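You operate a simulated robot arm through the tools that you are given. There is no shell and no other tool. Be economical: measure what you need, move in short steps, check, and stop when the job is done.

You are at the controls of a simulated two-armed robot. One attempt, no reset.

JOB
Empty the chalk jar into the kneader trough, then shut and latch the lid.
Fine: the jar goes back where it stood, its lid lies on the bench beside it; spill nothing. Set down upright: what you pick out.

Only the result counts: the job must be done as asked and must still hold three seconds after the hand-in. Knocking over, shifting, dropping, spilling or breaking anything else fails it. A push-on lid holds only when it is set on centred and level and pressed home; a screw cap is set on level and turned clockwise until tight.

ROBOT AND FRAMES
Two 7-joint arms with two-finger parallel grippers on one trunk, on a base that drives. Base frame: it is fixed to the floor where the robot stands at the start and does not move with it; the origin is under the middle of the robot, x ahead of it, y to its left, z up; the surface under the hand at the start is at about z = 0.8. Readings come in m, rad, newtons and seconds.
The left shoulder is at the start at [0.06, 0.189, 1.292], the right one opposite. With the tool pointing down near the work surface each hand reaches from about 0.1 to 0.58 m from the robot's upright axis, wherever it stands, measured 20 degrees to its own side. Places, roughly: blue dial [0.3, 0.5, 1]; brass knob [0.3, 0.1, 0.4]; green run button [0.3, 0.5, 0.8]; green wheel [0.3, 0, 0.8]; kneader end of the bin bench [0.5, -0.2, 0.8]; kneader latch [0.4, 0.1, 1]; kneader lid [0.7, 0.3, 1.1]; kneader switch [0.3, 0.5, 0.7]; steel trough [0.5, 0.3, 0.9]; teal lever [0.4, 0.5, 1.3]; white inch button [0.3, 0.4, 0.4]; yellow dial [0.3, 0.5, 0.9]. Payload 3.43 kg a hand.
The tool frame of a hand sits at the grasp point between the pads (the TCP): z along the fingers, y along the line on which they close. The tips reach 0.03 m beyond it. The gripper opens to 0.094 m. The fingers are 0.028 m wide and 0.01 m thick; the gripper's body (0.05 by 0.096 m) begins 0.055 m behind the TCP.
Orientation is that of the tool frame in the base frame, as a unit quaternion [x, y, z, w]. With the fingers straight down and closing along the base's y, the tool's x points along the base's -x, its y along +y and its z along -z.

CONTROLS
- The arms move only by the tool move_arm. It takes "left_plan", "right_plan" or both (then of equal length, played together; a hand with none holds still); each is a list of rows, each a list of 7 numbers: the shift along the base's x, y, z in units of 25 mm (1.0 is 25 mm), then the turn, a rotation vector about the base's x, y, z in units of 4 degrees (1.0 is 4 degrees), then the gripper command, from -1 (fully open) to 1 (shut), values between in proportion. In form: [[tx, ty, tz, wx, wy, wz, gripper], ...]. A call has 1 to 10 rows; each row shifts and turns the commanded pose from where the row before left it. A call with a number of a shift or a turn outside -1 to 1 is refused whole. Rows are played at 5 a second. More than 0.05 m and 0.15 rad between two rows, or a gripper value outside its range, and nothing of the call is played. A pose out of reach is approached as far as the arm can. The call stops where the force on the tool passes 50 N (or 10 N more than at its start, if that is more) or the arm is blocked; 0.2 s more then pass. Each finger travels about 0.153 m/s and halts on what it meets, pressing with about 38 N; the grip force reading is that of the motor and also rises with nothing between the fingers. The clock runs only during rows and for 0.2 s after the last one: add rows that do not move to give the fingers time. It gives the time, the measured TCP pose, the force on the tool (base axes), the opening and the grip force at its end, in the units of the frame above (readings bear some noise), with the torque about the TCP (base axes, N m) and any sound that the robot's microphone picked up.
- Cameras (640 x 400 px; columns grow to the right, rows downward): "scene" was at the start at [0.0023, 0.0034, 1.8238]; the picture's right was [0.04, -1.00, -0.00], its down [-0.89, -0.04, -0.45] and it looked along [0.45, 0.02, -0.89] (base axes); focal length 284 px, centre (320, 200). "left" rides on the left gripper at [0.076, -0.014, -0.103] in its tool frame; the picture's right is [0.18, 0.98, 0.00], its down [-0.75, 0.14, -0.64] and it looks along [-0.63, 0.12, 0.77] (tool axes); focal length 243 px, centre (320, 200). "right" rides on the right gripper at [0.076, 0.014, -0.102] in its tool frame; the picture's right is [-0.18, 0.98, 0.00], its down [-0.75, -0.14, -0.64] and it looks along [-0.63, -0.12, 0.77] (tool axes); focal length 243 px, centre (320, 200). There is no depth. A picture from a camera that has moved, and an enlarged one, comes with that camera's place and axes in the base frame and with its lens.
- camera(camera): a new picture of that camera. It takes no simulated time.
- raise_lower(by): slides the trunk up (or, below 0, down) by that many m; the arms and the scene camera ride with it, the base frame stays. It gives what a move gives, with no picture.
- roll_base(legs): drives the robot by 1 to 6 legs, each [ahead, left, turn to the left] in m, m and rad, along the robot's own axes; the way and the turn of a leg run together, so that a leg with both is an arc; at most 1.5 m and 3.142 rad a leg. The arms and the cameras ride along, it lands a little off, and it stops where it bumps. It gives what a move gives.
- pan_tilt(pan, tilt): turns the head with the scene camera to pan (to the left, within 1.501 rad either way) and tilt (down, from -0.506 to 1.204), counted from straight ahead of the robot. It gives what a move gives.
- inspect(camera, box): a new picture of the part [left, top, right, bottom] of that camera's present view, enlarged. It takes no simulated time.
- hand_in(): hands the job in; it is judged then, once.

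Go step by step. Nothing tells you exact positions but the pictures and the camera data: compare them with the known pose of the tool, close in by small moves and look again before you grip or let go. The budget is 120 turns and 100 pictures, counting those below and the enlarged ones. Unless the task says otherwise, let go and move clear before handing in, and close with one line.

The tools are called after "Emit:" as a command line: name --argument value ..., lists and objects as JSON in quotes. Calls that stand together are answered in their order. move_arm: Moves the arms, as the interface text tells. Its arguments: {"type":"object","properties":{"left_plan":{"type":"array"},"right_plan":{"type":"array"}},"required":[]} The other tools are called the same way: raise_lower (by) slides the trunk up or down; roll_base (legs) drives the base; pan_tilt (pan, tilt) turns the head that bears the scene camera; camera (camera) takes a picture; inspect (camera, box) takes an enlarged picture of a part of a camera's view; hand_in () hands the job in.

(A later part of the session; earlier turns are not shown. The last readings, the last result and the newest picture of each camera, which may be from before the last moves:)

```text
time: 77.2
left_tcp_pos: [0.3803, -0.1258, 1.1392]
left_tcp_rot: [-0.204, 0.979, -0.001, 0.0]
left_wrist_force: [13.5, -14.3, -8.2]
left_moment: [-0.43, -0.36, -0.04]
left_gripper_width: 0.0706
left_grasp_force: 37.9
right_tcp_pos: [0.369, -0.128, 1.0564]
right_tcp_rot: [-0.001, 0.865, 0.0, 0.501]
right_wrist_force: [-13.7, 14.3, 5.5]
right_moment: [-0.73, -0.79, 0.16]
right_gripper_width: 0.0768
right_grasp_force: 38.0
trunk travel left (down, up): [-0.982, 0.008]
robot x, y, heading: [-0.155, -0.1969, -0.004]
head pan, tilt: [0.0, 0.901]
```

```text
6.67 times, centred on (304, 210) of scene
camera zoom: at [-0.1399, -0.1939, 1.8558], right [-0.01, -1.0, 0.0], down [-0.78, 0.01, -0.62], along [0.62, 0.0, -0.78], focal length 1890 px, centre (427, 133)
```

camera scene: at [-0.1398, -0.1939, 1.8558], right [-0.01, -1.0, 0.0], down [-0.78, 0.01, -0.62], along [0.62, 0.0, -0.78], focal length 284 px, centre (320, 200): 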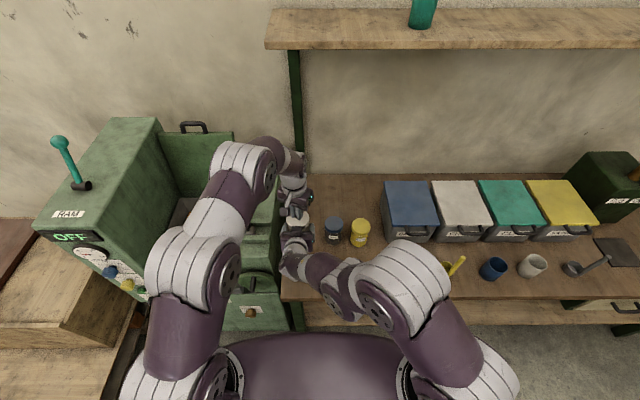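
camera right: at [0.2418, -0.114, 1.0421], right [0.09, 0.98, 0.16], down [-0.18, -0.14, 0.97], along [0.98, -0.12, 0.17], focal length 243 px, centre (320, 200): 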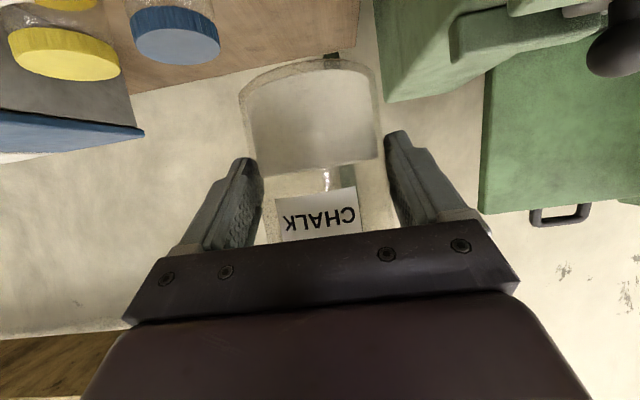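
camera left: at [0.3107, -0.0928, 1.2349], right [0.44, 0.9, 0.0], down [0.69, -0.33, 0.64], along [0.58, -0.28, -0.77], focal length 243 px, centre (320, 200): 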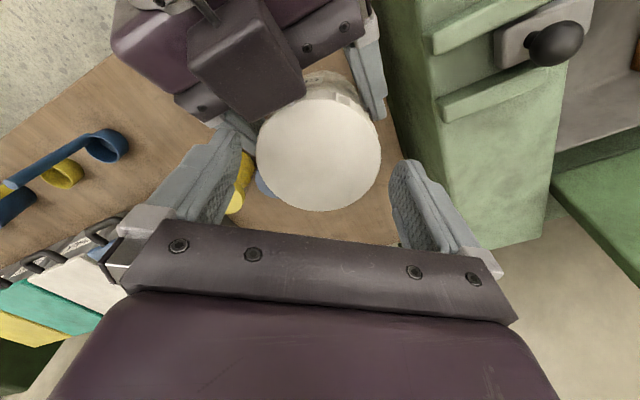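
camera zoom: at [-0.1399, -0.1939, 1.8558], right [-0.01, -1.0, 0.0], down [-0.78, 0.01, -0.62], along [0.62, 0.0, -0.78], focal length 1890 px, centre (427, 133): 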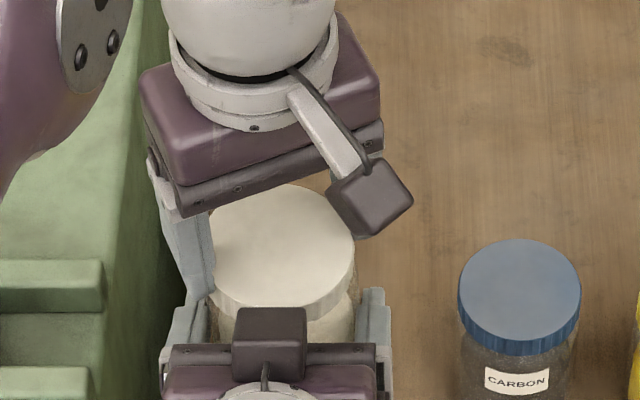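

Still threaded. I'll continue with more strokes in the same pattern.

Emit:
move_arm --left_plan '[[0, 0, -0.05, 0, 0, 1, 0.8], [0, 0, 0, 0, 0, 1, 0.8], [0, 0, 0, 0, 0, 0, -1], [0, 0, 0, 0, 0, 0, -1], [0, 0, -0.05, 0, 0, -1, -1], [0, 0, 0, 0, 0, -1, -1], [0, 0, 0, 0, 0, -1, -1], [0, 0, 0, 0, 0, -1, -1], [0, 0, 0, 0, 0, -1, -1], [0, 0, 0, 0, 0, -1, -1]]'

Emit:
move_arm --left_plan '[[0, 0, 0, 0, 0, -1, -1], [0, 0, 0, 0, 0, -1, -1], [0, 0, 0, 0, 0, -1, -1], [0, 0, 0, 0, 0, -1, -1], [0, 0, 0, 0, 0, -1, -1], [0, 0, 0, 0, 0, -1, -1], [0, 0, 0, 0, 0, -1, -1], [0, 0, 0, 0, 0, -1, -1], [0, 0, 0, 0, 0, -1, -1], [0, 0, 0, 0, 0, -1, -1]]'

Emit:
move_arm --left_plan '[[0, 0, 0, 0, 0, -1, -1], [0, 0, 0, 0, 0, -1, -1], [0, 0, 0, 0, 0, 0, 0.2], [0, 0, 0, 0, 0, 0, 0.8], [0, 0, 0, 0, 0, 0, 0.8], [0, 0, 0, 0, 0, 1, 0.8], [0, 0, 0, 0, 0, 1, 0.8], [0, 0, 0, 0, 0, 1, 0.8], [0, 0, 0, 0, 0, 0, 0.8]]'

Emit:
move_arm --left_plan '[[0, 0, 0.005, 0, 0, 1, 0.8], [0, 0, 0.005, 0, 0, 1, 0.8], [0, 0, 0.005, 0, 0, 1, 0.8], [0, 0, 0.005, 0, 0, 1, 0.8], [0, 0, 0.005, 0, 0, 1, 0.8], [0, 0, 0.005, 0, 0, 1, 0.8], [0, 0, 0, 0, 0, 0, 0.8]]'

Emit:
move_arm --left_plan '[[0, 0, 0.005, 0, 0, 1, 0.8], [0, 0, 0.005, 0, 0, 1, 0.8], [0, 0, 0.005, 0, 0, 1, 0.8], [0, 0, 0.005, 0, 0, 1, 0.8], [0, 0, 0.005, 0, 0, 1, 0.8], [0, 0, 0.005, 0, 0, 1, 0.8], [0, 0, 0, 0, 0, 0, 0.8]]'

```text
time: 79.4
left_tcp_pos: [0.3801, -0.1266, 1.1364]
left_tcp_rot: [-0.065, 0.998, 0.0, 0.0]
left_wrist_force: [0.3, -0.4, -1.2]
left_moment: [0.04, 0.0, 0.0]
left_gripper_width: 0.094
left_grasp_force: 0.0
right_tcp_pos: [0.3678, -0.1275, 1.0551]
right_tcp_rot: [0.0, 0.865, -0.001, 0.501]
right_wrist_force: [0.2, 0.3, -2.8]
right_moment: [-0.02, 0.03, -0.02]
right_gripper_width: 0.0768
right_grasp_force: 38.0
trunk travel left (down, up): [-0.982, 0.008]
robot x, y, heading: [-0.1557, -0.1965, -0.009]
head pan, tilt: [0.0, 0.901]
```

```text
time: 81.6
left_tcp_pos: [0.3786, -0.1277, 1.1356]
left_tcp_rot: [0.28, 0.96, 0.0, 0.0]
left_wrist_force: [0.5, -0.2, -0.5]
left_moment: [0.01, -0.03, 0.01]
left_gripper_width: 0.0939
left_grasp_force: 0.1
right_tcp_pos: [0.3687, -0.1277, 1.0557]
right_tcp_rot: [0.001, 0.865, -0.001, 0.501]
right_wrist_force: [0.2, 0.7, -2.1]
right_moment: [-0.02, 0.05, 0.02]
right_gripper_width: 0.0768
right_grasp_force: 38.1
trunk travel left (down, up): [-0.982, 0.008]
robot x, y, heading: [-0.1545, -0.1966, -0.006]
head pan, tilt: [0.0, 0.901]
```

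```text
time: 83.6
left_tcp_pos: [0.3803, -0.1265, 1.1364]
left_tcp_rot: [0.245, 0.969, 0.0, 0.001]
left_wrist_force: [4.0, -4.1, -0.3]
left_moment: [-0.15, -0.07, -0.03]
left_gripper_width: 0.071
left_grasp_force: 38.1
right_tcp_pos: [0.3687, -0.1282, 1.0556]
right_tcp_rot: [-0.001, 0.866, 0.0, 0.501]
right_wrist_force: [-2.7, 2.9, -3.5]
right_moment: [-0.17, -0.11, 0.11]
right_gripper_width: 0.0766
right_grasp_force: 38.1
trunk travel left (down, up): [-0.982, 0.008]
robot x, y, heading: [-0.1563, -0.1937, -0.007]
head pan, tilt: [0.0, 0.901]
```

```text
time: 85.2
left_tcp_pos: [0.3794, -0.1268, 1.1349]
left_tcp_rot: [0.038, 0.999, 0.0, 0.001]
left_wrist_force: [12.8, -7.5, -0.2]
left_moment: [-0.29, -0.47, -0.1]
left_gripper_width: 0.0707
left_grasp_force: 38.1
right_tcp_pos: [0.3686, -0.1271, 1.0556]
right_tcp_rot: [0.0, 0.866, -0.001, 0.501]
right_wrist_force: [-12.6, 7.9, -2.8]
right_moment: [-0.4, -0.48, 0.22]
right_gripper_width: 0.0769
right_grasp_force: 37.6
trunk travel left (down, up): [-0.982, 0.008]
robot x, y, heading: [-0.1544, -0.1948, -0.007]
head pan, tilt: [0.0, 0.901]
```

```text
time: 86.8
left_tcp_pos: [0.3809, -0.1263, 1.1369]
left_tcp_rot: [-0.171, 0.985, 0.001, 0.0]
left_wrist_force: [2.6, -11.0, 12.2]
left_moment: [-0.68, -0.32, -0.24]
left_gripper_width: 0.0708
left_grasp_force: 38.0
right_tcp_pos: [0.3688, -0.1277, 1.0567]
right_tcp_rot: [-0.001, 0.865, 0.0, 0.501]
right_wrist_force: [-4.0, 11.0, -14.6]
right_moment: [-0.22, 0.28, 0.35]
right_gripper_width: 0.077
right_grasp_force: 37.8
trunk travel left (down, up): [-0.982, 0.008]
robot x, y, heading: [-0.1581, -0.1954, -0.01]
head pan, tilt: [0.0, 0.901]
```

Emit:
move_arm --left_plan '[[0, 0, 0.06, 0, 0, 1, 0.8], [0, 0, 0.01, 0, 0, 1, 0.8], [0, 0, 0.01, 0, 0, 1, 0.8], [0, 0, 0.01, 0, 0, 1, 0.8], [0, 0, 0.06, 0, 0, 0, 0.8], [0, 0, 0, 0, 0, 0, 0.8]]'

Emit:
camera --camera "right"

Emit:
inspect --camera "scene" --box '[256, 180, 352, 240]'

```text
time: 88.2
left_tcp_pos: [0.3794, -0.1275, 1.1403]
left_tcp_rot: [-0.305, 0.952, -0.001, 0.0]
left_wrist_force: [13.2, -9.9, -6.5]
left_moment: [-0.27, -0.37, 0.05]
left_gripper_width: 0.071
left_grasp_force: 38.1
right_tcp_pos: [0.3689, -0.1285, 1.057]
right_tcp_rot: [0.001, 0.865, -0.001, 0.502]
right_wrist_force: [-12.9, 9.4, 3.3]
right_moment: [-0.52, -0.76, 0.09]
right_gripper_width: 0.0771
right_grasp_force: 37.5
trunk travel left (down, up): [-0.982, 0.008]
robot x, y, heading: [-0.1567, -0.1934, -0.008]
head pan, tilt: [0.0, 0.901]
```

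```text
50 pictures are left
camera right: at [0.242, -0.1138, 1.0424], right [0.09, 0.98, 0.16], down [-0.18, -0.14, 0.97], along [0.98, -0.12, 0.17], focal length 243 px, centre (320, 200)
```

right: 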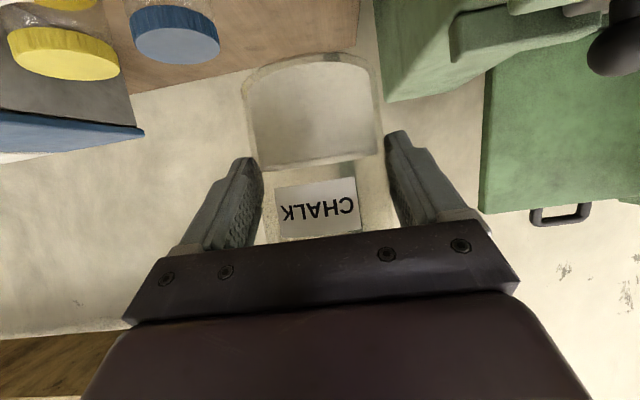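

```text
6.67 times, centred on (304, 210) of scene
camera zoom: at [-0.1399, -0.1939, 1.8558], right [-0.01, -1.0, 0.0], down [-0.78, 0.01, -0.62], along [0.62, 0.0, -0.78], focal length 1890 px, centre (427, 133)
```

zoom: 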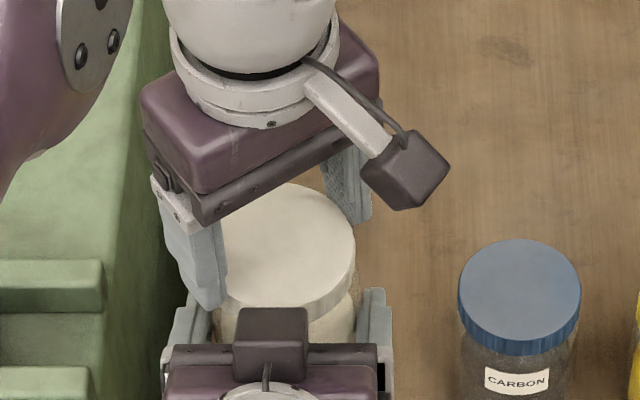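

The jar is held but has tipped very slightly in the right grip. I'll release, rotate back and measure how far the cap has risen.

Emit:
move_arm --left_plan '[[0, 0, -0.05, 0, 0, 0, 0.8], [0, 0, 0, 0, 0, 0, -1], [0, 0, 0, 0, 0, 0, -1], [0, 0, -0.05, 0, 0, -1, -1], [0, 0, 0, 0, 0, -1, -1], [0, 0, 0, 0, 0, -1, -1], [0, 0, 0, 0, 0, -1, -1], [0, 0, 0, 0, 0, -1, -1], [0, 0, 0, 0, 0, -1, -1], [0, 0, 0, 0, 0, -1, -1]]'

Emit:
move_arm --left_plan '[[0, 0, 0, 0, 0, -1, -1], [0, 0, 0, 0, 0, -1, -1], [0, 0, 0, 0, 0, -1, -1], [0, 0, 0, 0, 0, -1, -1], [0, 0, 0, 0, 0, -1, -1], [0, 0, 0, 0, 0, -1, -1], [0, 0, 0, 0, 0, -1, -1], [0, 0, 0, 0, 0, -1, -1], [0, 0, 0, 0, 0, -1, -1], [0, 0, 0, 0, 0, -1, -1]]'

Emit:
inspect --camera "left" --box '[208, 60, 432, 200]'

```text
time: 90.4
left_tcp_pos: [0.3778, -0.126, 1.1367]
left_tcp_rot: [-0.066, 0.998, 0.0, 0.0]
left_wrist_force: [-0.7, 0.3, -0.4]
left_moment: [-0.02, 0.0, -0.01]
left_gripper_width: 0.094
left_grasp_force: 0.2
right_tcp_pos: [0.3691, -0.1269, 1.0548]
right_tcp_rot: [0.0, 0.866, -0.001, 0.501]
right_wrist_force: [-0.2, 0.0, -3.2]
right_moment: [0.03, 0.04, 0.01]
right_gripper_width: 0.0769
right_grasp_force: 38.0
trunk travel left (down, up): [-0.982, 0.008]
robot x, y, heading: [-0.1586, -0.1937, -0.011]
head pan, tilt: [0.0, 0.901]
```

```text
time: 92.6
left_tcp_pos: [0.3788, -0.1271, 1.1384]
left_tcp_rot: [0.28, 0.96, 0.0, 0.0]
left_wrist_force: [-0.1, 0.5, -0.5]
left_moment: [-0.01, 0.02, -0.01]
left_gripper_width: 0.0941
left_grasp_force: 0.0
right_tcp_pos: [0.3682, -0.1277, 1.0564]
right_tcp_rot: [0.0, 0.866, -0.001, 0.501]
right_wrist_force: [-0.4, 0.0, -3.5]
right_moment: [0.02, 0.07, 0.0]
right_gripper_width: 0.0767
right_grasp_force: 37.9
trunk travel left (down, up): [-0.982, 0.008]
robot x, y, heading: [-0.154, -0.1963, -0.001]
head pan, tilt: [0.0, 0.901]
```

```text
2.86 times, centred on (320, 130) of left
camera zoom: at [0.3072, -0.0977, 1.2399], right [0.37, 0.93, 0.0], down [0.71, -0.29, 0.64], along [0.6, -0.24, -0.77], focal length 693 px, centre (320, 400)
```

zoom: 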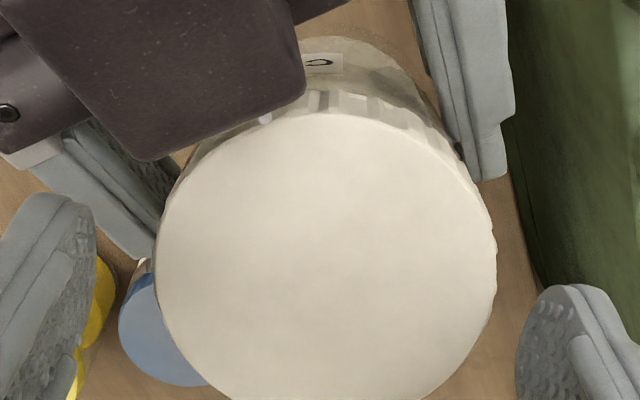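

The cap has turned freely for over a full turn without clearly rising, so it may be simply seated. I'll regrip a bit deeper and pull upward in small steps while turning.

Emit:
move_arm --left_plan '[[0, 0, -0.25, 0, 0, 0, -1], [0, 0, 0, 0, 0, 0, -1], [0, 0, 0, 0, 0, 0, 0.2], [0, 0, 0, 0, 0, 0, 0.8], [0, 0, 0, 0, 0, 0, 0.8], [0, 0, 0, 0, 0, 0, 0.8]]'

Emit:
move_arm --left_plan '[[0, 0, 0.05, 0, 0, 1, 0.8], [0, 0, 0.05, 0, 0, 1, 0.8], [0, 0, 0.05, 0, 0, 1, 0.8], [0, 0, 0.05, 0, 0, 1, 0.8], [0, 0, 0, 0, 0, 0, 0.8]]'

Emit:
move_arm --left_plan '[[0, 0, 0.05, 0, 0, 1, 0.8], [0, 0, 0.05, 0, 0, 1, 0.8], [0, 0, 0.05, 0, 0, 1, 0.8], [0, 0, 0.05, 0, 0, 1, 0.8], [0, 0, 0, 0, 0, 0, 0.8]]'

```text
time: 94.0
left_tcp_pos: [0.3795, -0.1264, 1.1308]
left_tcp_rot: [0.279, 0.96, 0.0, 0.0]
left_wrist_force: [-0.1, 0.6, -1.1]
left_moment: [-0.03, 0.02, -0.01]
left_gripper_width: 0.071
left_grasp_force: 37.7
right_tcp_pos: [0.3683, -0.1273, 1.0567]
right_tcp_rot: [0.0, 0.866, -0.001, 0.501]
right_wrist_force: [0.1, -0.9, -2.5]
right_moment: [0.01, 0.03, -0.01]
right_gripper_width: 0.0769
right_grasp_force: 38.1
trunk travel left (down, up): [-0.982, 0.008]
robot x, y, heading: [-0.1562, -0.1947, -0.006]
head pan, tilt: [0.0, 0.901]
```

```text
time: 95.2
left_tcp_pos: [0.3802, -0.1255, 1.1362]
left_tcp_rot: [0.143, 0.99, -0.001, 0.0]
left_wrist_force: [-0.1, -1.5, -0.3]
left_moment: [-0.07, 0.02, -0.01]
left_gripper_width: 0.0713
left_grasp_force: 37.6
right_tcp_pos: [0.368, -0.1281, 1.0556]
right_tcp_rot: [0.001, 0.866, -0.001, 0.501]
right_wrist_force: [-0.1, 1.7, -2.4]
right_moment: [-0.05, 0.05, 0.02]
right_gripper_width: 0.0767
right_grasp_force: 37.9
trunk travel left (down, up): [-0.982, 0.008]
robot x, y, heading: [-0.1584, -0.1923, -0.008]
head pan, tilt: [0.0, 0.901]
```

```text
time: 96.4
left_tcp_pos: [0.3794, -0.1276, 1.1415]
left_tcp_rot: [0.004, 1.0, 0.001, 0.0]
left_wrist_force: [1.0, -0.4, 0.1]
left_moment: [0.0, -0.04, -0.01]
left_gripper_width: 0.0713
left_grasp_force: 37.9
right_tcp_pos: [0.3672, -0.128, 1.0556]
right_tcp_rot: [0.0, 0.865, 0.0, 0.501]
right_wrist_force: [-1.2, -0.4, -2.9]
right_moment: [-0.02, -0.01, 0.0]
right_gripper_width: 0.077
right_grasp_force: 38.2
trunk travel left (down, up): [-0.982, 0.008]
robot x, y, heading: [-0.1539, -0.1918, -0.008]
head pan, tilt: [0.0, 0.901]
```

Forces are near zero while lifting 10 mm: the cap is free. I'll lift it clear and look.

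Emit:
move_arm --left_plan '[[0, 0, 0.5, 0, 0, 0, 0.8], [0, 0, 1, 0, 0, 0, 0.8], [0, 0, 1, 0, 0, 0, 0.8], [0, 0, 1, 0, 0, 0, 0.8], [0, 0, 1, 0, 0, 0, 0.8], [0, 0, 0, 0, 0, 0, 0.8]]'

Emit:
camera --camera "left"

Emit:
inspect --camera "scene" --box '[240, 160, 368, 240]'

```text
time: 97.8
left_tcp_pos: [0.3807, -0.1248, 1.2549]
left_tcp_rot: [0.004, 1.0, 0.0, 0.0]
left_wrist_force: [0.7, -0.3, 0.2]
left_moment: [-0.01, -0.01, -0.01]
left_gripper_width: 0.0711
left_grasp_force: 38.3
right_tcp_pos: [0.3695, -0.1277, 1.0559]
right_tcp_rot: [0.0, 0.866, -0.001, 0.5]
right_wrist_force: [0.2, 1.1, -2.9]
right_moment: [-0.05, 0.09, -0.03]
right_gripper_width: 0.0765
right_grasp_force: 37.7
trunk travel left (down, up): [-0.982, 0.008]
robot x, y, heading: [-0.156, -0.1944, -0.005]
head pan, tilt: [0.0, 0.901]
```

```text
47 pictures are left
camera left: at [0.3036, -0.1394, 1.3576], right [-0.18, 0.98, 0.0], down [0.75, 0.14, 0.64], along [0.63, 0.11, -0.77], focal length 243 px, centre (320, 200)
```

left: 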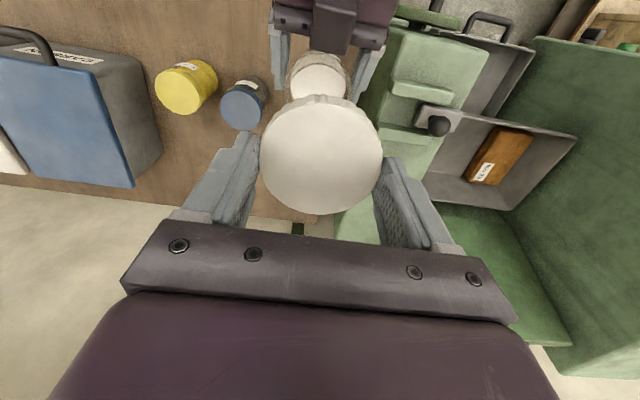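

```text
5.00 times, centred on (304, 200) of scene
camera zoom: at [-0.1396, -0.1939, 1.8558], right [-0.01, -1.0, 0.0], down [-0.78, 0.01, -0.62], along [0.62, 0.0, -0.78], focal length 1418 px, centre (400, 200)
```

zoom: 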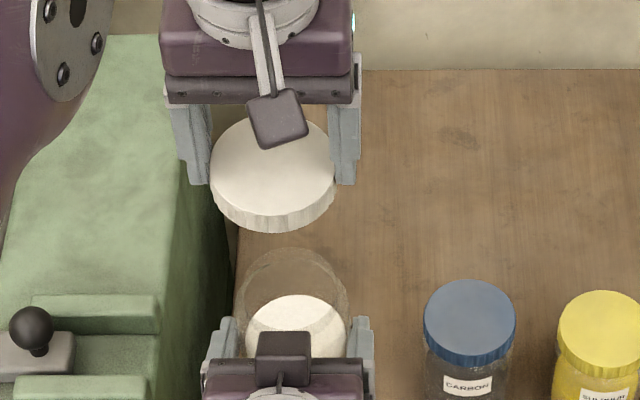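

The cap is off in the left hand and the jar is open in the right. I'll move the jar aside to the right, level, so the left hand can lay the cap on the bench next to the jar's spot.

Emit:
move_arm --right_plan '[[0, -0.4, 0.1, 0, 0, 0, 0.8], [0, -0.8, 0.2, 0, 0, 0, 0.8], [0, -0.9, 0.2, 0, 0, 0, 0.8], [0, -0.9, 0.2, 0, 0, 0, 0.8], [0, -0.9, 0.2, 0, 0, 0, 0.8], [0, -0.9, 0.2, 0, 0, 0, 0.8], [0, -0.9, 0.2, 0, 0, 0, 0.8], [0, -0.9, 0.2, 0, 0, 0, 0.8], [0, -0.9, 0.2, 0, 0, 0, 0.8], [0, -0.5, 0.1, 0, 0, 0, 0.8]]'

Emit:
move_arm --right_plan '[[0, -0.6, 0, 0, 0, 0, 0.8], [0, -0.8, 0, 0, 0, 0, 0.8], [0, -0.8, 0, 0, 0, 0, 0.8], [0, -0.5, 0, 0, 0, 0, 0.8], [0, 0, 0, 0, 0, 0, 0.8]]'

Emit:
camera --camera "scene"

```text
time: 100.0
left_tcp_pos: [0.3794, -0.1269, 1.255]
left_tcp_rot: [0.004, 1.0, 0.0, 0.0]
left_wrist_force: [-0.5, -0.8, -0.5]
left_moment: [-0.02, -0.01, -0.01]
left_gripper_width: 0.0711
left_grasp_force: 37.7
right_tcp_pos: [0.3961, -0.3087, 1.0776]
right_tcp_rot: [0.0, 0.866, 0.0, 0.501]
right_wrist_force: [-0.5, 0.2, -2.8]
right_moment: [-0.02, 0.05, -0.01]
right_gripper_width: 0.0764
right_grasp_force: 38.4
right hand out of reach, approached as far as the arm can: row 3, 4, 5
trunk travel left (down, up): [-0.982, 0.008]
robot x, y, heading: [-0.1553, -0.1973, -0.006]
head pan, tilt: [0.0, 0.901]
```

```text
time: 101.2
left_tcp_pos: [0.3798, -0.1271, 1.2561]
left_tcp_rot: [0.003, 1.0, 0.0, 0.0]
left_wrist_force: [-1.1, 0.0, -0.8]
left_moment: [-0.01, -0.01, -0.01]
left_gripper_width: 0.071
left_grasp_force: 37.8
right_tcp_pos: [0.401, -0.3267, 1.0781]
right_tcp_rot: [0.004, 0.866, -0.007, 0.5]
right_wrist_force: [0.2, 0.4, -2.9]
right_moment: [-0.02, 0.04, 0.01]
right_gripper_width: 0.0762
right_grasp_force: 37.7
right hand out of reach, approached as far as the arm can: row 2, 3, 4
trunk travel left (down, up): [-0.982, 0.008]
robot x, y, heading: [-0.1586, -0.1947, -0.005]
head pan, tilt: [0.0, 0.901]
```

```text
45 pictures are left
camera scene: at [-0.1399, -0.1943, 1.8558], right [-0.01, -1.0, 0.0], down [-0.78, 0.01, -0.62], along [0.62, 0.0, -0.78], focal length 284 px, centre (320, 200)
```

scene: 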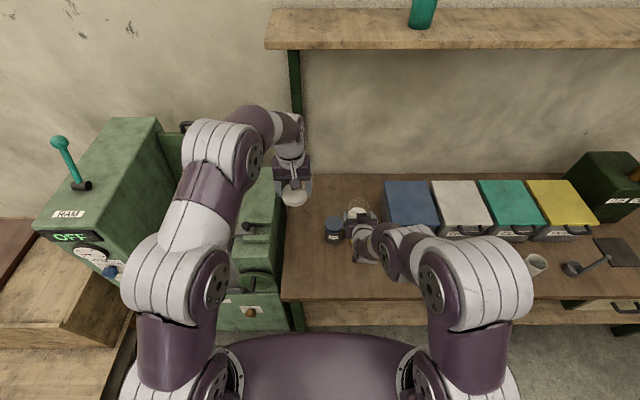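

Clear. Now the left hand goes over to about (0.36, -0.195) and down toward the bench with the cap.

Emit:
move_arm --left_plan '[[-0.1, -0.4, -1, 0, 0, 0, 0.8], [-0.1, -0.4, -1, 0, 0, 0, 0.8], [-0.1, -0.4, -1, 0, 0, 0, 0.8], [-0.1, -0.4, -1, 0, 0, 0, 0.8], [-0.1, -0.4, -1, 0, 0, 0, 0.8], [-0.1, -0.4, -1, 0, 0, 0, 0.8], [-0.1, -0.3, -1, 0, 0, 0, 0.8], [-0.1, 0, -1, 0, 0, 0, 0.8], [0, 0, -1, 0, 0, 0, 0.8], [0, 0, -1, 0, 0, 0, 0.8]]'

Emit:
move_arm --left_plan '[[0, 0, -1, 0, 0, 0, 0.8], [0, 0, -1, 0, 0, 0, 0.8], [0, 0, -1, 0, 0, 0, 0.8], [0, 0, -1, 0, 0, 0, 0.8], [0, 0, -1, 0, 0, 0, 0.8], [0, 0, 0, 0, 0, 0, 0.8]]'

Emit:
camera --camera "left"

Emit:
inspect --camera "scene" --box '[240, 180, 400, 280]'

```text
time: 103.4
left_tcp_pos: [0.3599, -0.1959, 1.0016]
left_tcp_rot: [0.003, 1.0, -0.001, 0.0]
left_wrist_force: [0.4, 0.1, -0.5]
left_moment: [0.03, 0.0, -0.02]
left_gripper_width: 0.0711
left_grasp_force: 38.4
right_tcp_pos: [0.4006, -0.328, 1.0771]
right_tcp_rot: [0.003, 0.866, -0.007, 0.5]
right_wrist_force: [-0.9, 0.1, -2.0]
right_moment: [0.0, 0.03, 0.01]
right_gripper_width: 0.0765
right_grasp_force: 37.5
trunk travel left (down, up): [-0.982, 0.008]
robot x, y, heading: [-0.1549, -0.1941, -0.008]
head pan, tilt: [0.0, 0.901]
```

```text
time: 104.8
left_tcp_pos: [0.3589, -0.1964, 0.8786]
left_tcp_rot: [0.004, 1.0, 0.0, -0.001]
left_wrist_force: [0.7, -0.5, 0.0]
left_moment: [-0.05, -0.03, 0.0]
left_gripper_width: 0.0709
left_grasp_force: 38.1
right_tcp_pos: [0.3994, -0.328, 1.0784]
right_tcp_rot: [0.004, 0.866, -0.006, 0.5]
right_wrist_force: [-0.3, 0.2, -3.0]
right_moment: [-0.01, 0.03, -0.04]
right_gripper_width: 0.0765
right_grasp_force: 38.4
trunk travel left (down, up): [-0.982, 0.008]
robot x, y, heading: [-0.1574, -0.1934, -0.004]
head pan, tilt: [0.0, 0.901]
```

```text
44 pictures are left
camera left: at [0.2823, -0.2096, 0.9797], right [-0.18, 0.98, 0.0], down [0.75, 0.14, 0.64], along [0.63, 0.11, -0.77], focal length 243 px, centre (320, 200)
```

left: 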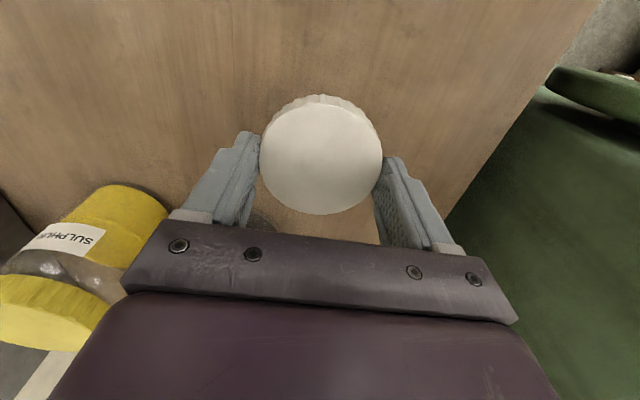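

```text
4.00 times, centred on (320, 230) of scene
camera zoom: at [-0.1403, -0.1943, 1.8558], right [-0.01, -1.0, 0.0], down [-0.78, 0.01, -0.62], along [0.62, 0.0, -0.78], focal length 1134 px, centre (320, 80)
```

zoom: 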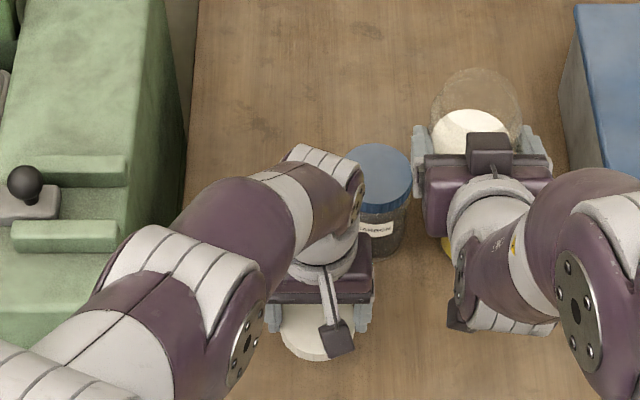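

The cap is over clear bench. I'll lower in small steps until it touches.

Emit:
move_arm --left_plan '[[0, 0, -1, 0, 0, 0, 0.8], [0, 0, -0.4, 0, 0, 0, 0.8], [0, 0, -0.2, 0, 0, 0, 0.8], [0, 0, 0, 0, 0, 0, 0.8]]'

Emit:
move_arm --left_plan '[[0, 0, -0.1, 0, 0, 0, 0.8], [0, 0, -0.1, 0, 0, 0, 0.8], [0, 0, -0.1, 0, 0, 0, 0.8], [0, 0, 0, 0, 0, 0, 0.8]]'

```text
time: 105.4
left_tcp_pos: [0.3927, -0.2103, 0.9047]
left_tcp_rot: [0.006, 0.999, -0.014, 0.035]
left_wrist_force: [-0.8, -0.1, -0.3]
left_moment: [-0.01, -0.06, 0.01]
left_gripper_width: 0.0712
left_grasp_force: 38.4
left hand out of reach, approached as far as the arm can: row 1, 2
right_tcp_pos: [0.4009, -0.3276, 1.0764]
right_tcp_rot: [0.003, 0.866, -0.006, 0.5]
right_wrist_force: [1.2, -0.3, -1.7]
right_moment: [-0.02, 0.08, 0.0]
right_gripper_width: 0.0767
right_grasp_force: 37.8
trunk travel left (down, up): [-0.982, 0.008]
robot x, y, heading: [-0.1563, -0.1965, -0.009]
head pan, tilt: [0.0, 0.901]
stopped in row 3 (left hand): the arm was blocked; the commanded pose is now the measured one
```

```text
time: 106.4
left_tcp_pos: [0.3924, -0.2113, 0.9092]
left_tcp_rot: [0.007, 0.999, -0.014, 0.033]
left_wrist_force: [-0.8, 0.2, -0.5]
left_moment: [-0.03, -0.01, 0.01]
left_gripper_width: 0.0715
left_grasp_force: 38.0
right_tcp_pos: [0.4019, -0.3273, 1.0777]
right_tcp_rot: [0.003, 0.866, -0.006, 0.501]
right_wrist_force: [-0.1, -0.2, -1.3]
right_moment: [0.05, 0.05, 0.04]
right_gripper_width: 0.0764
right_grasp_force: 37.8
trunk travel left (down, up): [-0.982, 0.008]
robot x, y, heading: [-0.1541, -0.1929, -0.012]
head pan, tilt: [0.0, 0.901]
```

The left arm was folded too tightly to go lower. I'll raise it, restore its orientation, back the base off 0.1 m, then extend and lower.

Emit:
move_arm --left_plan '[[-0.3, 0.2, 0.8, 0.2, 0.5, 0.1, 0.8], [-0.3, 0.2, 0.8, 0.2, 0.45, 0.1, 0.8], [0, 0, 0, 0, 0, 0, 0.8]]'

Emit:
roll_base --legs '[[-0.11, 0, 0]]'

Emit:
inspect --camera "scene" --box '[240, 130, 432, 250]'

```text
time: 107.2
left_tcp_pos: [0.3727, -0.1985, 0.9338]
left_tcp_rot: [-0.002, 1.0, 0.001, -0.001]
left_wrist_force: [-0.6, -0.3, -0.4]
left_moment: [-0.03, -0.01, -0.02]
left_gripper_width: 0.0711
left_grasp_force: 37.9
right_tcp_pos: [0.4007, -0.3268, 1.0786]
right_tcp_rot: [0.004, 0.866, -0.006, 0.501]
right_wrist_force: [-1.0, 0.0, -1.9]
right_moment: [0.01, 0.06, 0.0]
right_gripper_width: 0.0764
right_grasp_force: 38.3
trunk travel left (down, up): [-0.982, 0.008]
robot x, y, heading: [-0.1537, -0.1909, -0.005]
head pan, tilt: [0.0, 0.901]
```

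```text
time: 108.4
left_tcp_pos: [0.2649, -0.1965, 0.9326]
left_tcp_rot: [-0.002, 1.0, 0.001, -0.001]
left_wrist_force: [0.2, -0.1, -0.5]
left_moment: [-0.02, 0.03, 0.01]
left_gripper_width: 0.0714
left_grasp_force: 38.6
right_tcp_pos: [0.2921, -0.3268, 1.0773]
right_tcp_rot: [0.003, 0.866, -0.006, 0.5]
right_wrist_force: [1.4, -0.7, -2.5]
right_moment: [0.02, 0.0, -0.04]
right_gripper_width: 0.0765
right_grasp_force: 37.8
trunk travel left (down, up): [-0.982, 0.008]
robot x, y, heading: [-0.2657, -0.1931, -0.002]
head pan, tilt: [0.0, 0.901]
```

```text
3.33 times, centred on (336, 190) of scene
camera zoom: at [-0.2485, -0.1934, 1.8557], right [-0.01, -1.0, 0.0], down [-0.78, 0.0, -0.62], along [0.62, 0.0, -0.78], focal length 945 px, centre (267, 233)
```

zoom: 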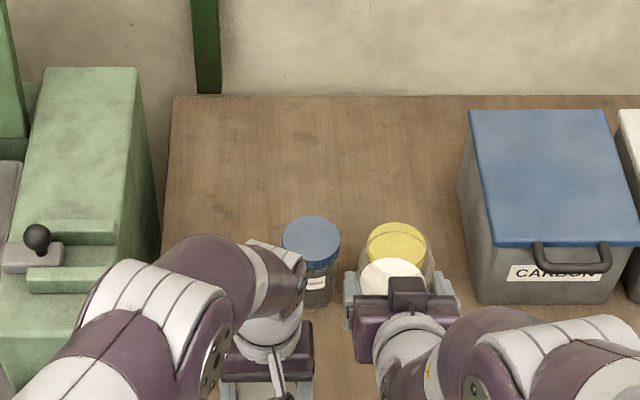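

Carbon and sulphur are undisturbed. Extending the left hand and lowering the cap again.

Emit:
move_arm --left_plan '[[0.95, 0.06, 0, 0, 0, 0, 0.8], [0.95, 0.06, 0, 0, 0, 0, 0.8], [0.95, 0.06, 0, 0, 0, 0, 0.8], [0.95, 0.06, 0, 0, 0, 0, 0.8], [0, 0, -1, 0, 0, 0, 0.8], [0, 0, -1, 0, 0, 0, 0.8], [0, 0, -1, 0, 0, 0, 0.8], [0, 0, -0.5, 0, 0, 0, 0.8], [0, 0, 0, 0, 0, 0, 0.8]]'

Emit:
move_arm --left_plan '[[0, 0, -0.15, 0, 0, 0, 0.8], [0, 0, -0.15, 0, 0, 0, 0.8], [0, 0, 0, 0, 0, 0, 0.8]]'

```text
time: 110.4
left_tcp_pos: [0.2787, -0.1767, 0.9034]
left_tcp_rot: [-0.001, 1.0, -0.002, 0.008]
left_wrist_force: [-0.6, 0.0, -1.4]
left_moment: [-0.03, -0.01, -0.01]
left_gripper_width: 0.0711
left_grasp_force: 37.9
left hand out of reach, approached as far as the arm can: row 2, 3, 4, 5, 6, 7
right_tcp_pos: [0.2899, -0.3261, 1.0784]
right_tcp_rot: [0.002, 0.866, -0.006, 0.5]
right_wrist_force: [0.7, 0.5, -2.8]
right_moment: [-0.02, 0.07, -0.03]
right_gripper_width: 0.0765
right_grasp_force: 38.6
trunk travel left (down, up): [-0.982, 0.008]
robot x, y, heading: [-0.263, -0.191, -0.003]
head pan, tilt: [0.0, 0.901]
```

```text
time: 111.1
left_tcp_pos: [0.2769, -0.1761, 0.9069]
left_tcp_rot: [0.0, 1.0, 0.001, -0.003]
left_wrist_force: [0.4, 0.4, 0.0]
left_moment: [0.03, -0.01, -0.01]
left_gripper_width: 0.0713
left_grasp_force: 38.5
left hand out of reach, approached as far as the arm can: row 1
right_tcp_pos: [0.2893, -0.3257, 1.0773]
right_tcp_rot: [0.003, 0.866, -0.007, 0.5]
right_wrist_force: [0.1, 0.0, -2.6]
right_moment: [-0.01, 0.04, -0.03]
right_gripper_width: 0.0763
right_grasp_force: 37.5
trunk travel left (down, up): [-0.982, 0.008]
robot x, y, heading: [-0.267, -0.192, -0.008]
head pan, tilt: [0.0, 0.901]
stopped in row 3 (left hand): the arm was blocked; the commanded pose is now the measured one
```

That was the outward reach limit instead, so lowering the trunk is the right remedy. I'll raise the left hand, retract the jar, drive forward 0.08 m, then lower the trunk.

Emit:
move_arm --left_plan '[[0, -0.2, 0.8, 0, 0, 0, 0.8], [0, -0.2, 0.8, 0, 0, 0, 0.8], [0, -0.2, 0.8, 0, 0, 0, 0.8], [0, 0, 0, 0, 0, 0, 0.8]]' --right_plan '[[-0.8, 0, 0.4, 0, 0, 0, 0.8], [-0.8, 0, 0.4, 0, 0, 0, 0.8], [-0.8, 0, 0.4, 0, 0, 0, 0.8], [0, 0, 0, 0, 0, 0, 0.8]]'

Emit:
roll_base --legs '[[0.085, 0, 0]]'

Emit:
raise_lower --by -0.1

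Emit:
camera --camera "scene"

```text
time: 112.1
left_tcp_pos: [0.2715, -0.1909, 0.9657]
left_tcp_rot: [-0.001, 1.0, 0.003, -0.006]
left_wrist_force: [0.1, -1.0, -0.7]
left_moment: [0.01, -0.02, 0.01]
left_gripper_width: 0.0714
left_grasp_force: 38.2
right_tcp_pos: [0.2588, -0.3314, 1.1121]
right_tcp_rot: [-0.004, 0.867, -0.016, 0.498]
right_wrist_force: [-0.1, -0.4, -3.8]
right_moment: [0.02, 0.02, 0.02]
right_gripper_width: 0.0765
right_grasp_force: 37.9
right hand out of reach, approached as far as the arm can: row 1, 2, 3
trunk travel left (down, up): [-0.982, 0.008]
robot x, y, heading: [-0.2644, -0.1936, -0.001]
head pan, tilt: [0.0, 0.901]
```

```text
time: 113.1
left_tcp_pos: [0.3488, -0.1922, 0.9664]
left_tcp_rot: [-0.001, 1.0, 0.002, -0.004]
left_wrist_force: [-0.4, 0.1, 0.3]
left_moment: [0.01, -0.01, -0.03]
left_gripper_width: 0.0716
left_grasp_force: 38.0
right_tcp_pos: [0.3351, -0.3327, 1.1149]
right_tcp_rot: [-0.003, 0.866, -0.017, 0.499]
right_wrist_force: [-0.2, 0.2, -2.2]
right_moment: [0.01, 0.04, 0.0]
right_gripper_width: 0.076
right_grasp_force: 37.6
trunk travel left (down, up): [-0.982, 0.008]
robot x, y, heading: [-0.1861, -0.1938, -0.005]
head pan, tilt: [0.0, 0.901]
```

```text
time: 114.5
left_tcp_pos: [0.3537, -0.1907, 0.8641]
left_tcp_rot: [0.0, 1.0, 0.003, -0.007]
left_wrist_force: [0.6, 0.1, 0.2]
left_moment: [0.0, 0.01, 0.01]
left_gripper_width: 0.0707
left_grasp_force: 37.7
right_tcp_pos: [0.3396, -0.3326, 1.0129]
right_tcp_rot: [-0.004, 0.867, -0.016, 0.498]
right_wrist_force: [0.5, 0.3, -3.2]
right_moment: [0.01, 0.08, -0.06]
right_gripper_width: 0.0763
right_grasp_force: 38.5
trunk travel left (down, up): [-0.882, 0.108]
robot x, y, heading: [-0.1846, -0.192, -0.009]
head pan, tilt: [0.0, 0.901]
```

```text
41 pictures are left
camera scene: at [-0.1693, -0.194, 1.7558], right [-0.01, -1.0, 0.0], down [-0.78, 0.01, -0.62], along [0.62, 0.0, -0.78], focal length 284 px, centre (320, 200)
```

scene: 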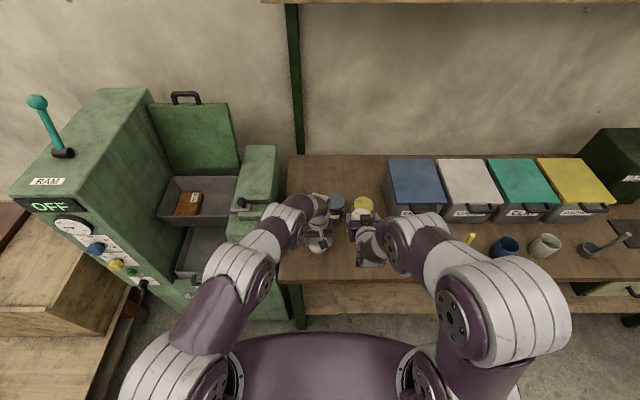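

Good posture. Lowering the cap the last few centimetres.

Emit:
move_arm --left_plan '[[0, 0, -0.5, 0, 0, 0, 0.8], [0, 0, -0.4, 0, 0, 0, 0.8], [0, 0, -0.15, 0, 0, 0, 0.8], [0, 0, -0.15, 0, 0, 0, 0.8], [0, 0, 0, 0, 0, 0, 0.8]]'

```text
time: 115.7
left_tcp_pos: [0.3541, -0.1914, 0.8373]
left_tcp_rot: [-0.001, 1.0, 0.002, -0.003]
left_wrist_force: [1.2, 4.0, 28.7]
left_moment: [-0.25, 0.68, -0.07]
left_gripper_width: 0.0713
left_grasp_force: 38.0
right_tcp_pos: [0.3379, -0.3324, 1.0144]
right_tcp_rot: [-0.004, 0.866, -0.016, 0.499]
right_wrist_force: [-0.3, 0.3, -3.1]
right_moment: [0.02, 0.03, 0.03]
right_gripper_width: 0.0764
right_grasp_force: 37.9
trunk travel left (down, up): [-0.882, 0.108]
robot x, y, heading: [-0.1856, -0.196, -0.003]
head pan, tilt: [0.0, 0.901]
```

Contact at 28 N: the cap (or finger tips) are on the bench. I'll ease up slightly, open, and rise.

Emit:
move_arm --left_plan '[[0, 0, 0.1, 0, 0, 0, 0.8], [0, 0, 0, 0, 0, 0, 0], [0, 0, 0, 0, 0, 0, -1], [0, 0, 0, 0, 0, 0, -1], [0, 0, 0.5, 0, 0, 0, -1], [0, 0, 1, 0, 0, 0, -1], [0, 0, 1, 0, 0, 0, -1], [0, 0, 1, 0, 0, 0, -1], [0, 0, 1, 0, 0, 0, -1]]'

Emit:
camera --camera "left"

```text
time: 117.7
left_tcp_pos: [0.3529, -0.192, 0.9505]
left_tcp_rot: [0.0, 1.0, 0.003, -0.007]
left_wrist_force: [0.1, 0.2, -0.3]
left_moment: [-0.03, 0.02, -0.02]
left_gripper_width: 0.0941
left_grasp_force: 0.1
right_tcp_pos: [0.3393, -0.3324, 1.0125]
right_tcp_rot: [-0.003, 0.867, -0.017, 0.498]
right_wrist_force: [1.0, 1.3, -3.3]
right_moment: [0.01, 0.03, -0.02]
right_gripper_width: 0.0763
right_grasp_force: 38.2
trunk travel left (down, up): [-0.882, 0.108]
robot x, y, heading: [-0.1834, -0.197, -0.007]
head pan, tilt: [0.0, 0.901]
```

```text
40 pictures are left
camera left: at [0.2772, -0.207, 1.0535], right [-0.19, 0.98, 0.01], down [0.76, 0.14, 0.63], along [0.62, 0.12, -0.77], focal length 243 px, centre (320, 200)
```

left: 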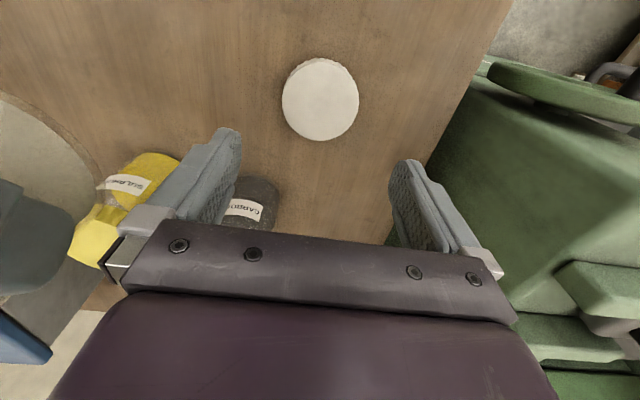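

The cap lies flat on the bench at about (0.346, -0.193). Next: trunk up, left hand out of the way, then drive back toward the kneader.

Emit:
raise_lower --by 0.105

Emit:
move_arm --left_plan '[[0, 0, 1, 0, 0, 0, -1], [0, 0, 1, 0, 0, 0, -1], [0, 0.2, 1, 0, 0, 0, -1], [-0.3, 0.8, 1, 0, 0, 0, -1], [-0.6, 1, 1, 0, 0, 0, -1], [-0.6, 1, 1, 0, 0, 0, -1], [-0.6, 1, 1, 0, 0, 0, -1], [-0.6, 1, 1, 0, 0, 0, -1], [-0.6, 1, 0.5, 0, 0, 0, -1], [-0.6, 1, 0.5, 0, 0, 0, -1]]' --right_plan '[[0, 0, 0.5, 0, 0, 0, 0.8], [0, 0.2, 0.7, 0, 0, 0, 0.8], [0, 0.3, 0.7, 0, 0, 0, 0.8], [0, 0.3, 0.7, 0, 0, 0, 0.8], [0, 0.3, 0.3, 0, 0, 0, 0.8], [0, 0.3, 0, 0, 0, 0, 0.8], [0, 0, 0, 0, 0, 0, 0.8], [0, 0, 0, 0, 0, 0, 0.8], [0, 0, 0, 0, 0, 0, 0.8], [0, 0, 0, 0, 0, 0, 0.8]]'

Emit:
roll_base --legs '[[0, 0.19, 0]]'

Emit:
camera --camera "scene"

```text
time: 119.0
left_tcp_pos: [0.3527, -0.1925, 1.055]
left_tcp_rot: [-0.001, 1.0, 0.003, -0.006]
left_wrist_force: [-0.1, -0.4, 0.3]
left_moment: [0.0, -0.01, 0.0]
left_gripper_width: 0.0939
left_grasp_force: 0.1
right_tcp_pos: [0.3397, -0.3329, 1.1183]
right_tcp_rot: [-0.003, 0.867, -0.017, 0.497]
right_wrist_force: [-0.1, 0.8, -2.1]
right_moment: [0.03, 0.07, 0.04]
right_gripper_width: 0.0764
right_grasp_force: 37.1
trunk travel left (down, up): [-0.987, 0.003]
robot x, y, heading: [-0.1838, -0.1921, -0.012]
head pan, tilt: [0.0, 0.901]
```

```text
time: 121.2
left_tcp_pos: [0.2548, -0.018, 1.2826]
left_tcp_rot: [-0.001, 1.0, 0.002, -0.006]
left_wrist_force: [0.7, -0.1, 0.4]
left_moment: [0.02, -0.01, 0.0]
left_gripper_width: 0.0939
left_grasp_force: 0.0
right_tcp_pos: [0.3375, -0.2989, 1.1895]
right_tcp_rot: [-0.003, 0.867, -0.017, 0.498]
right_wrist_force: [-0.1, 0.0, -3.3]
right_moment: [-0.01, 0.04, -0.01]
right_gripper_width: 0.0762
right_grasp_force: 38.3
trunk travel left (down, up): [-0.987, 0.003]
robot x, y, heading: [-0.1887, -0.1948, -0.008]
head pan, tilt: [0.0, 0.901]
```

```text
time: 122.8
left_tcp_pos: [0.2565, 0.1677, 1.2827]
left_tcp_rot: [-0.001, 1.0, 0.004, -0.007]
left_wrist_force: [-0.2, 0.1, 0.5]
left_moment: [0.03, 0.0, 0.01]
left_gripper_width: 0.0939
left_grasp_force: 0.1
right_tcp_pos: [0.34, -0.1102, 1.1885]
right_tcp_rot: [-0.004, 0.867, -0.014, 0.498]
right_wrist_force: [-1.2, -0.7, -3.4]
right_moment: [0.02, 0.01, 0.04]
right_gripper_width: 0.0762
right_grasp_force: 38.6
trunk travel left (down, up): [-0.987, 0.003]
robot x, y, heading: [-0.1839, -0.0037, -0.006]
head pan, tilt: [0.0, 0.901]
```

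```text
39 pictures are left
camera scene: at [-0.1693, -0.0091, 1.8608], right [-0.01, -1.0, 0.0], down [-0.78, 0.01, -0.62], along [0.62, 0.0, -0.78], focal length 284 px, centre (320, 200)
```

scene: 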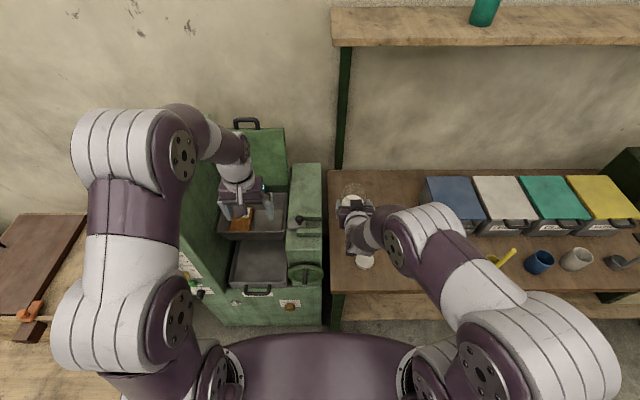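

I'll move the left hand further out, drive forward to x ≈ -0.06, then swing the jar over the trough (rim at z ≈ 0.945, x 0.41–0.585, y 0.13–0.37) while yawing the hand left.

Emit:
move_arm --left_plan '[[-0.7, 0.8, 0.6, 0, 0, 0, -1], [-0.7, 0.8, 0.6, 0, 0, 0, -1], [-0.7, 0.8, 0.6, 0, 0, 0, -1], [-0.7, 0.8, 0.4, 0, 0, 0, -1], [-0.7, 0.8, 0.2, 0, 0, 0, -1], [-0.7, 0.8, 0, 0, 0, 0, -1], [-0.7, 0.8, 0, 0, 0, 0, -1], [0, 0, 0, 0, 0, 0, -1]]'

Emit:
roll_base --legs '[[0.11, 0, 0]]'

Emit:
move_arm --right_plan '[[0, 0.5, 0, 0, 0, 0.5, 0.8], [0, 0.9, 0, 0, 0, 1, 0.8], [0, 1, 0, 0, 0, 1, 0.8], [0, 1, 0, 0, 0, 1, 0.8], [0, 1, 0, 0, 0, 1, 0.8], [0, 1, 0, 0, 0, 1, 0.8], [0, 1, 0, 0, 0, 1, 0.8], [0, 1, 0, 0, 0, 1, 0.8], [0, 1, 0, 0, 0, 1, 0.8], [0, 0.5, 0, 0, 0, 0.5, 0.8]]'

Emit:
camera --camera "scene"

```text
time: 124.6
left_tcp_pos: [0.1348, 0.3123, 1.3412]
left_tcp_rot: [-0.001, 1.0, 0.003, -0.006]
left_wrist_force: [-0.5, -1.0, 0.1]
left_moment: [0.0, 0.01, -0.03]
left_gripper_width: 0.094
left_grasp_force: 0.0
right_tcp_pos: [0.3395, -0.1069, 1.189]
right_tcp_rot: [-0.004, 0.867, -0.016, 0.498]
right_wrist_force: [0.2, -0.4, -2.4]
right_moment: [-0.05, 0.04, -0.01]
right_gripper_width: 0.0763
right_grasp_force: 37.9
trunk travel left (down, up): [-0.987, 0.003]
robot x, y, heading: [-0.1815, -0.0027, -0.007]
head pan, tilt: [0.0, 0.901]
```

```text
time: 125.8
left_tcp_pos: [0.2409, 0.314, 1.3443]
left_tcp_rot: [-0.003, 1.0, 0.003, -0.005]
left_wrist_force: [0.4, -0.1, 0.2]
left_moment: [0.01, 0.01, 0.01]
left_gripper_width: 0.0938
left_grasp_force: 0.0
right_tcp_pos: [0.4461, -0.1068, 1.1905]
right_tcp_rot: [-0.005, 0.866, -0.016, 0.499]
right_wrist_force: [-0.5, 0.6, -2.9]
right_moment: [0.0, 0.06, -0.01]
right_gripper_width: 0.0761
right_grasp_force: 38.2
trunk travel left (down, up): [-0.987, 0.003]
robot x, y, heading: [-0.0736, -0.003, -0.0]
head pan, tilt: [0.0, 0.901]
```

```text
time: 128.0
left_tcp_pos: [0.2439, 0.3145, 1.342]
left_tcp_rot: [-0.003, 1.0, 0.002, -0.007]
left_wrist_force: [0.4, -0.7, 0.6]
left_moment: [-0.05, -0.03, 0.04]
left_gripper_width: 0.0941
left_grasp_force: 0.0
right_tcp_pos: [0.371, 0.1216, 1.2347]
right_tcp_rot: [-0.272, 0.824, 0.135, 0.478]
right_wrist_force: [-0.2, -0.9, -3.0]
right_moment: [-0.03, 0.05, -0.03]
right_gripper_width: 0.076
right_grasp_force: 38.3
right hand out of reach, approached as far as the arm can: row 6, 7, 8, 9, 10
trunk travel left (down, up): [-0.987, 0.003]
robot x, y, heading: [-0.0755, -0.0008, -0.009]
head pan, tilt: [0.0, 0.901]
```

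```text
38 pictures are left
camera scene: at [-0.0605, -0.0036, 1.8608], right [0.0, -1.0, 0.0], down [-0.78, 0.0, -0.62], along [0.62, 0.0, -0.78], focal length 284 px, centre (320, 200)
```

scene: 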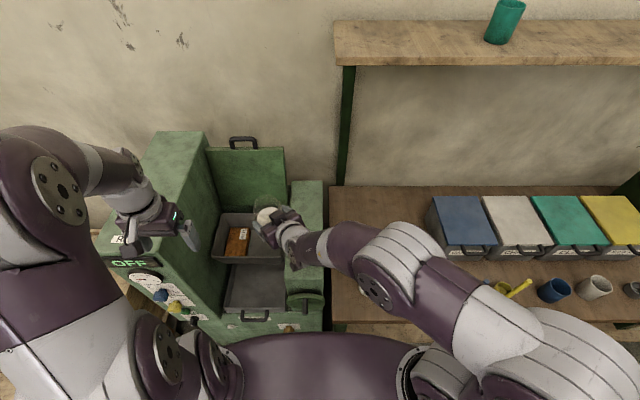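

The right arm is at its reach limit short of the trough. Turning the base about 0.3 rad to the left brings the right shoulder nearer.

Emit:
roll_base --legs '[[0, 0, 0.3]]'

Emit:
camera --camera "scene"

```text
time: 129.3
left_tcp_pos: [0.1354, 0.3933, 1.3419]
left_tcp_rot: [-0.153, 0.988, 0.001, -0.007]
left_wrist_force: [-0.2, 1.4, 0.1]
left_moment: [-0.01, -0.03, 0.03]
left_gripper_width: 0.094
left_grasp_force: 0.0
right_tcp_pos: [0.3144, 0.2472, 1.2364]
right_tcp_rot: [-0.391, 0.775, 0.205, 0.452]
right_wrist_force: [-0.1, -0.2, -1.9]
right_moment: [-0.04, 0.03, 0.0]
right_gripper_width: 0.076
right_grasp_force: 37.7
trunk travel left (down, up): [-0.987, 0.003]
robot x, y, heading: [-0.0788, -0.0045, 0.299]
head pan, tilt: [0.0, 0.901]
```

```text
37 pictures are left
camera scene: at [-0.0601, 0.0008, 1.8608], right [0.29, -0.96, 0.0], down [-0.75, -0.23, -0.62], along [0.59, 0.18, -0.78], focal length 284 px, centre (320, 200)
```

scene: 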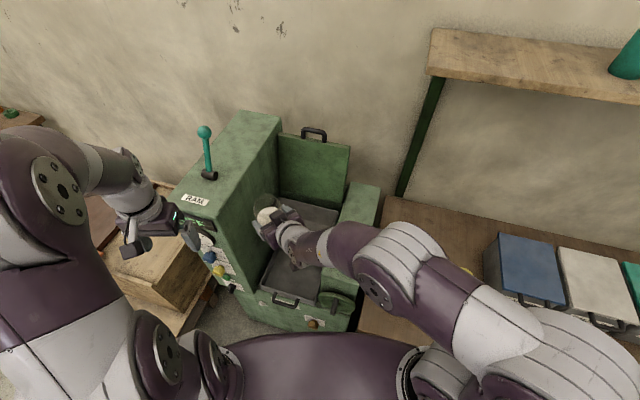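

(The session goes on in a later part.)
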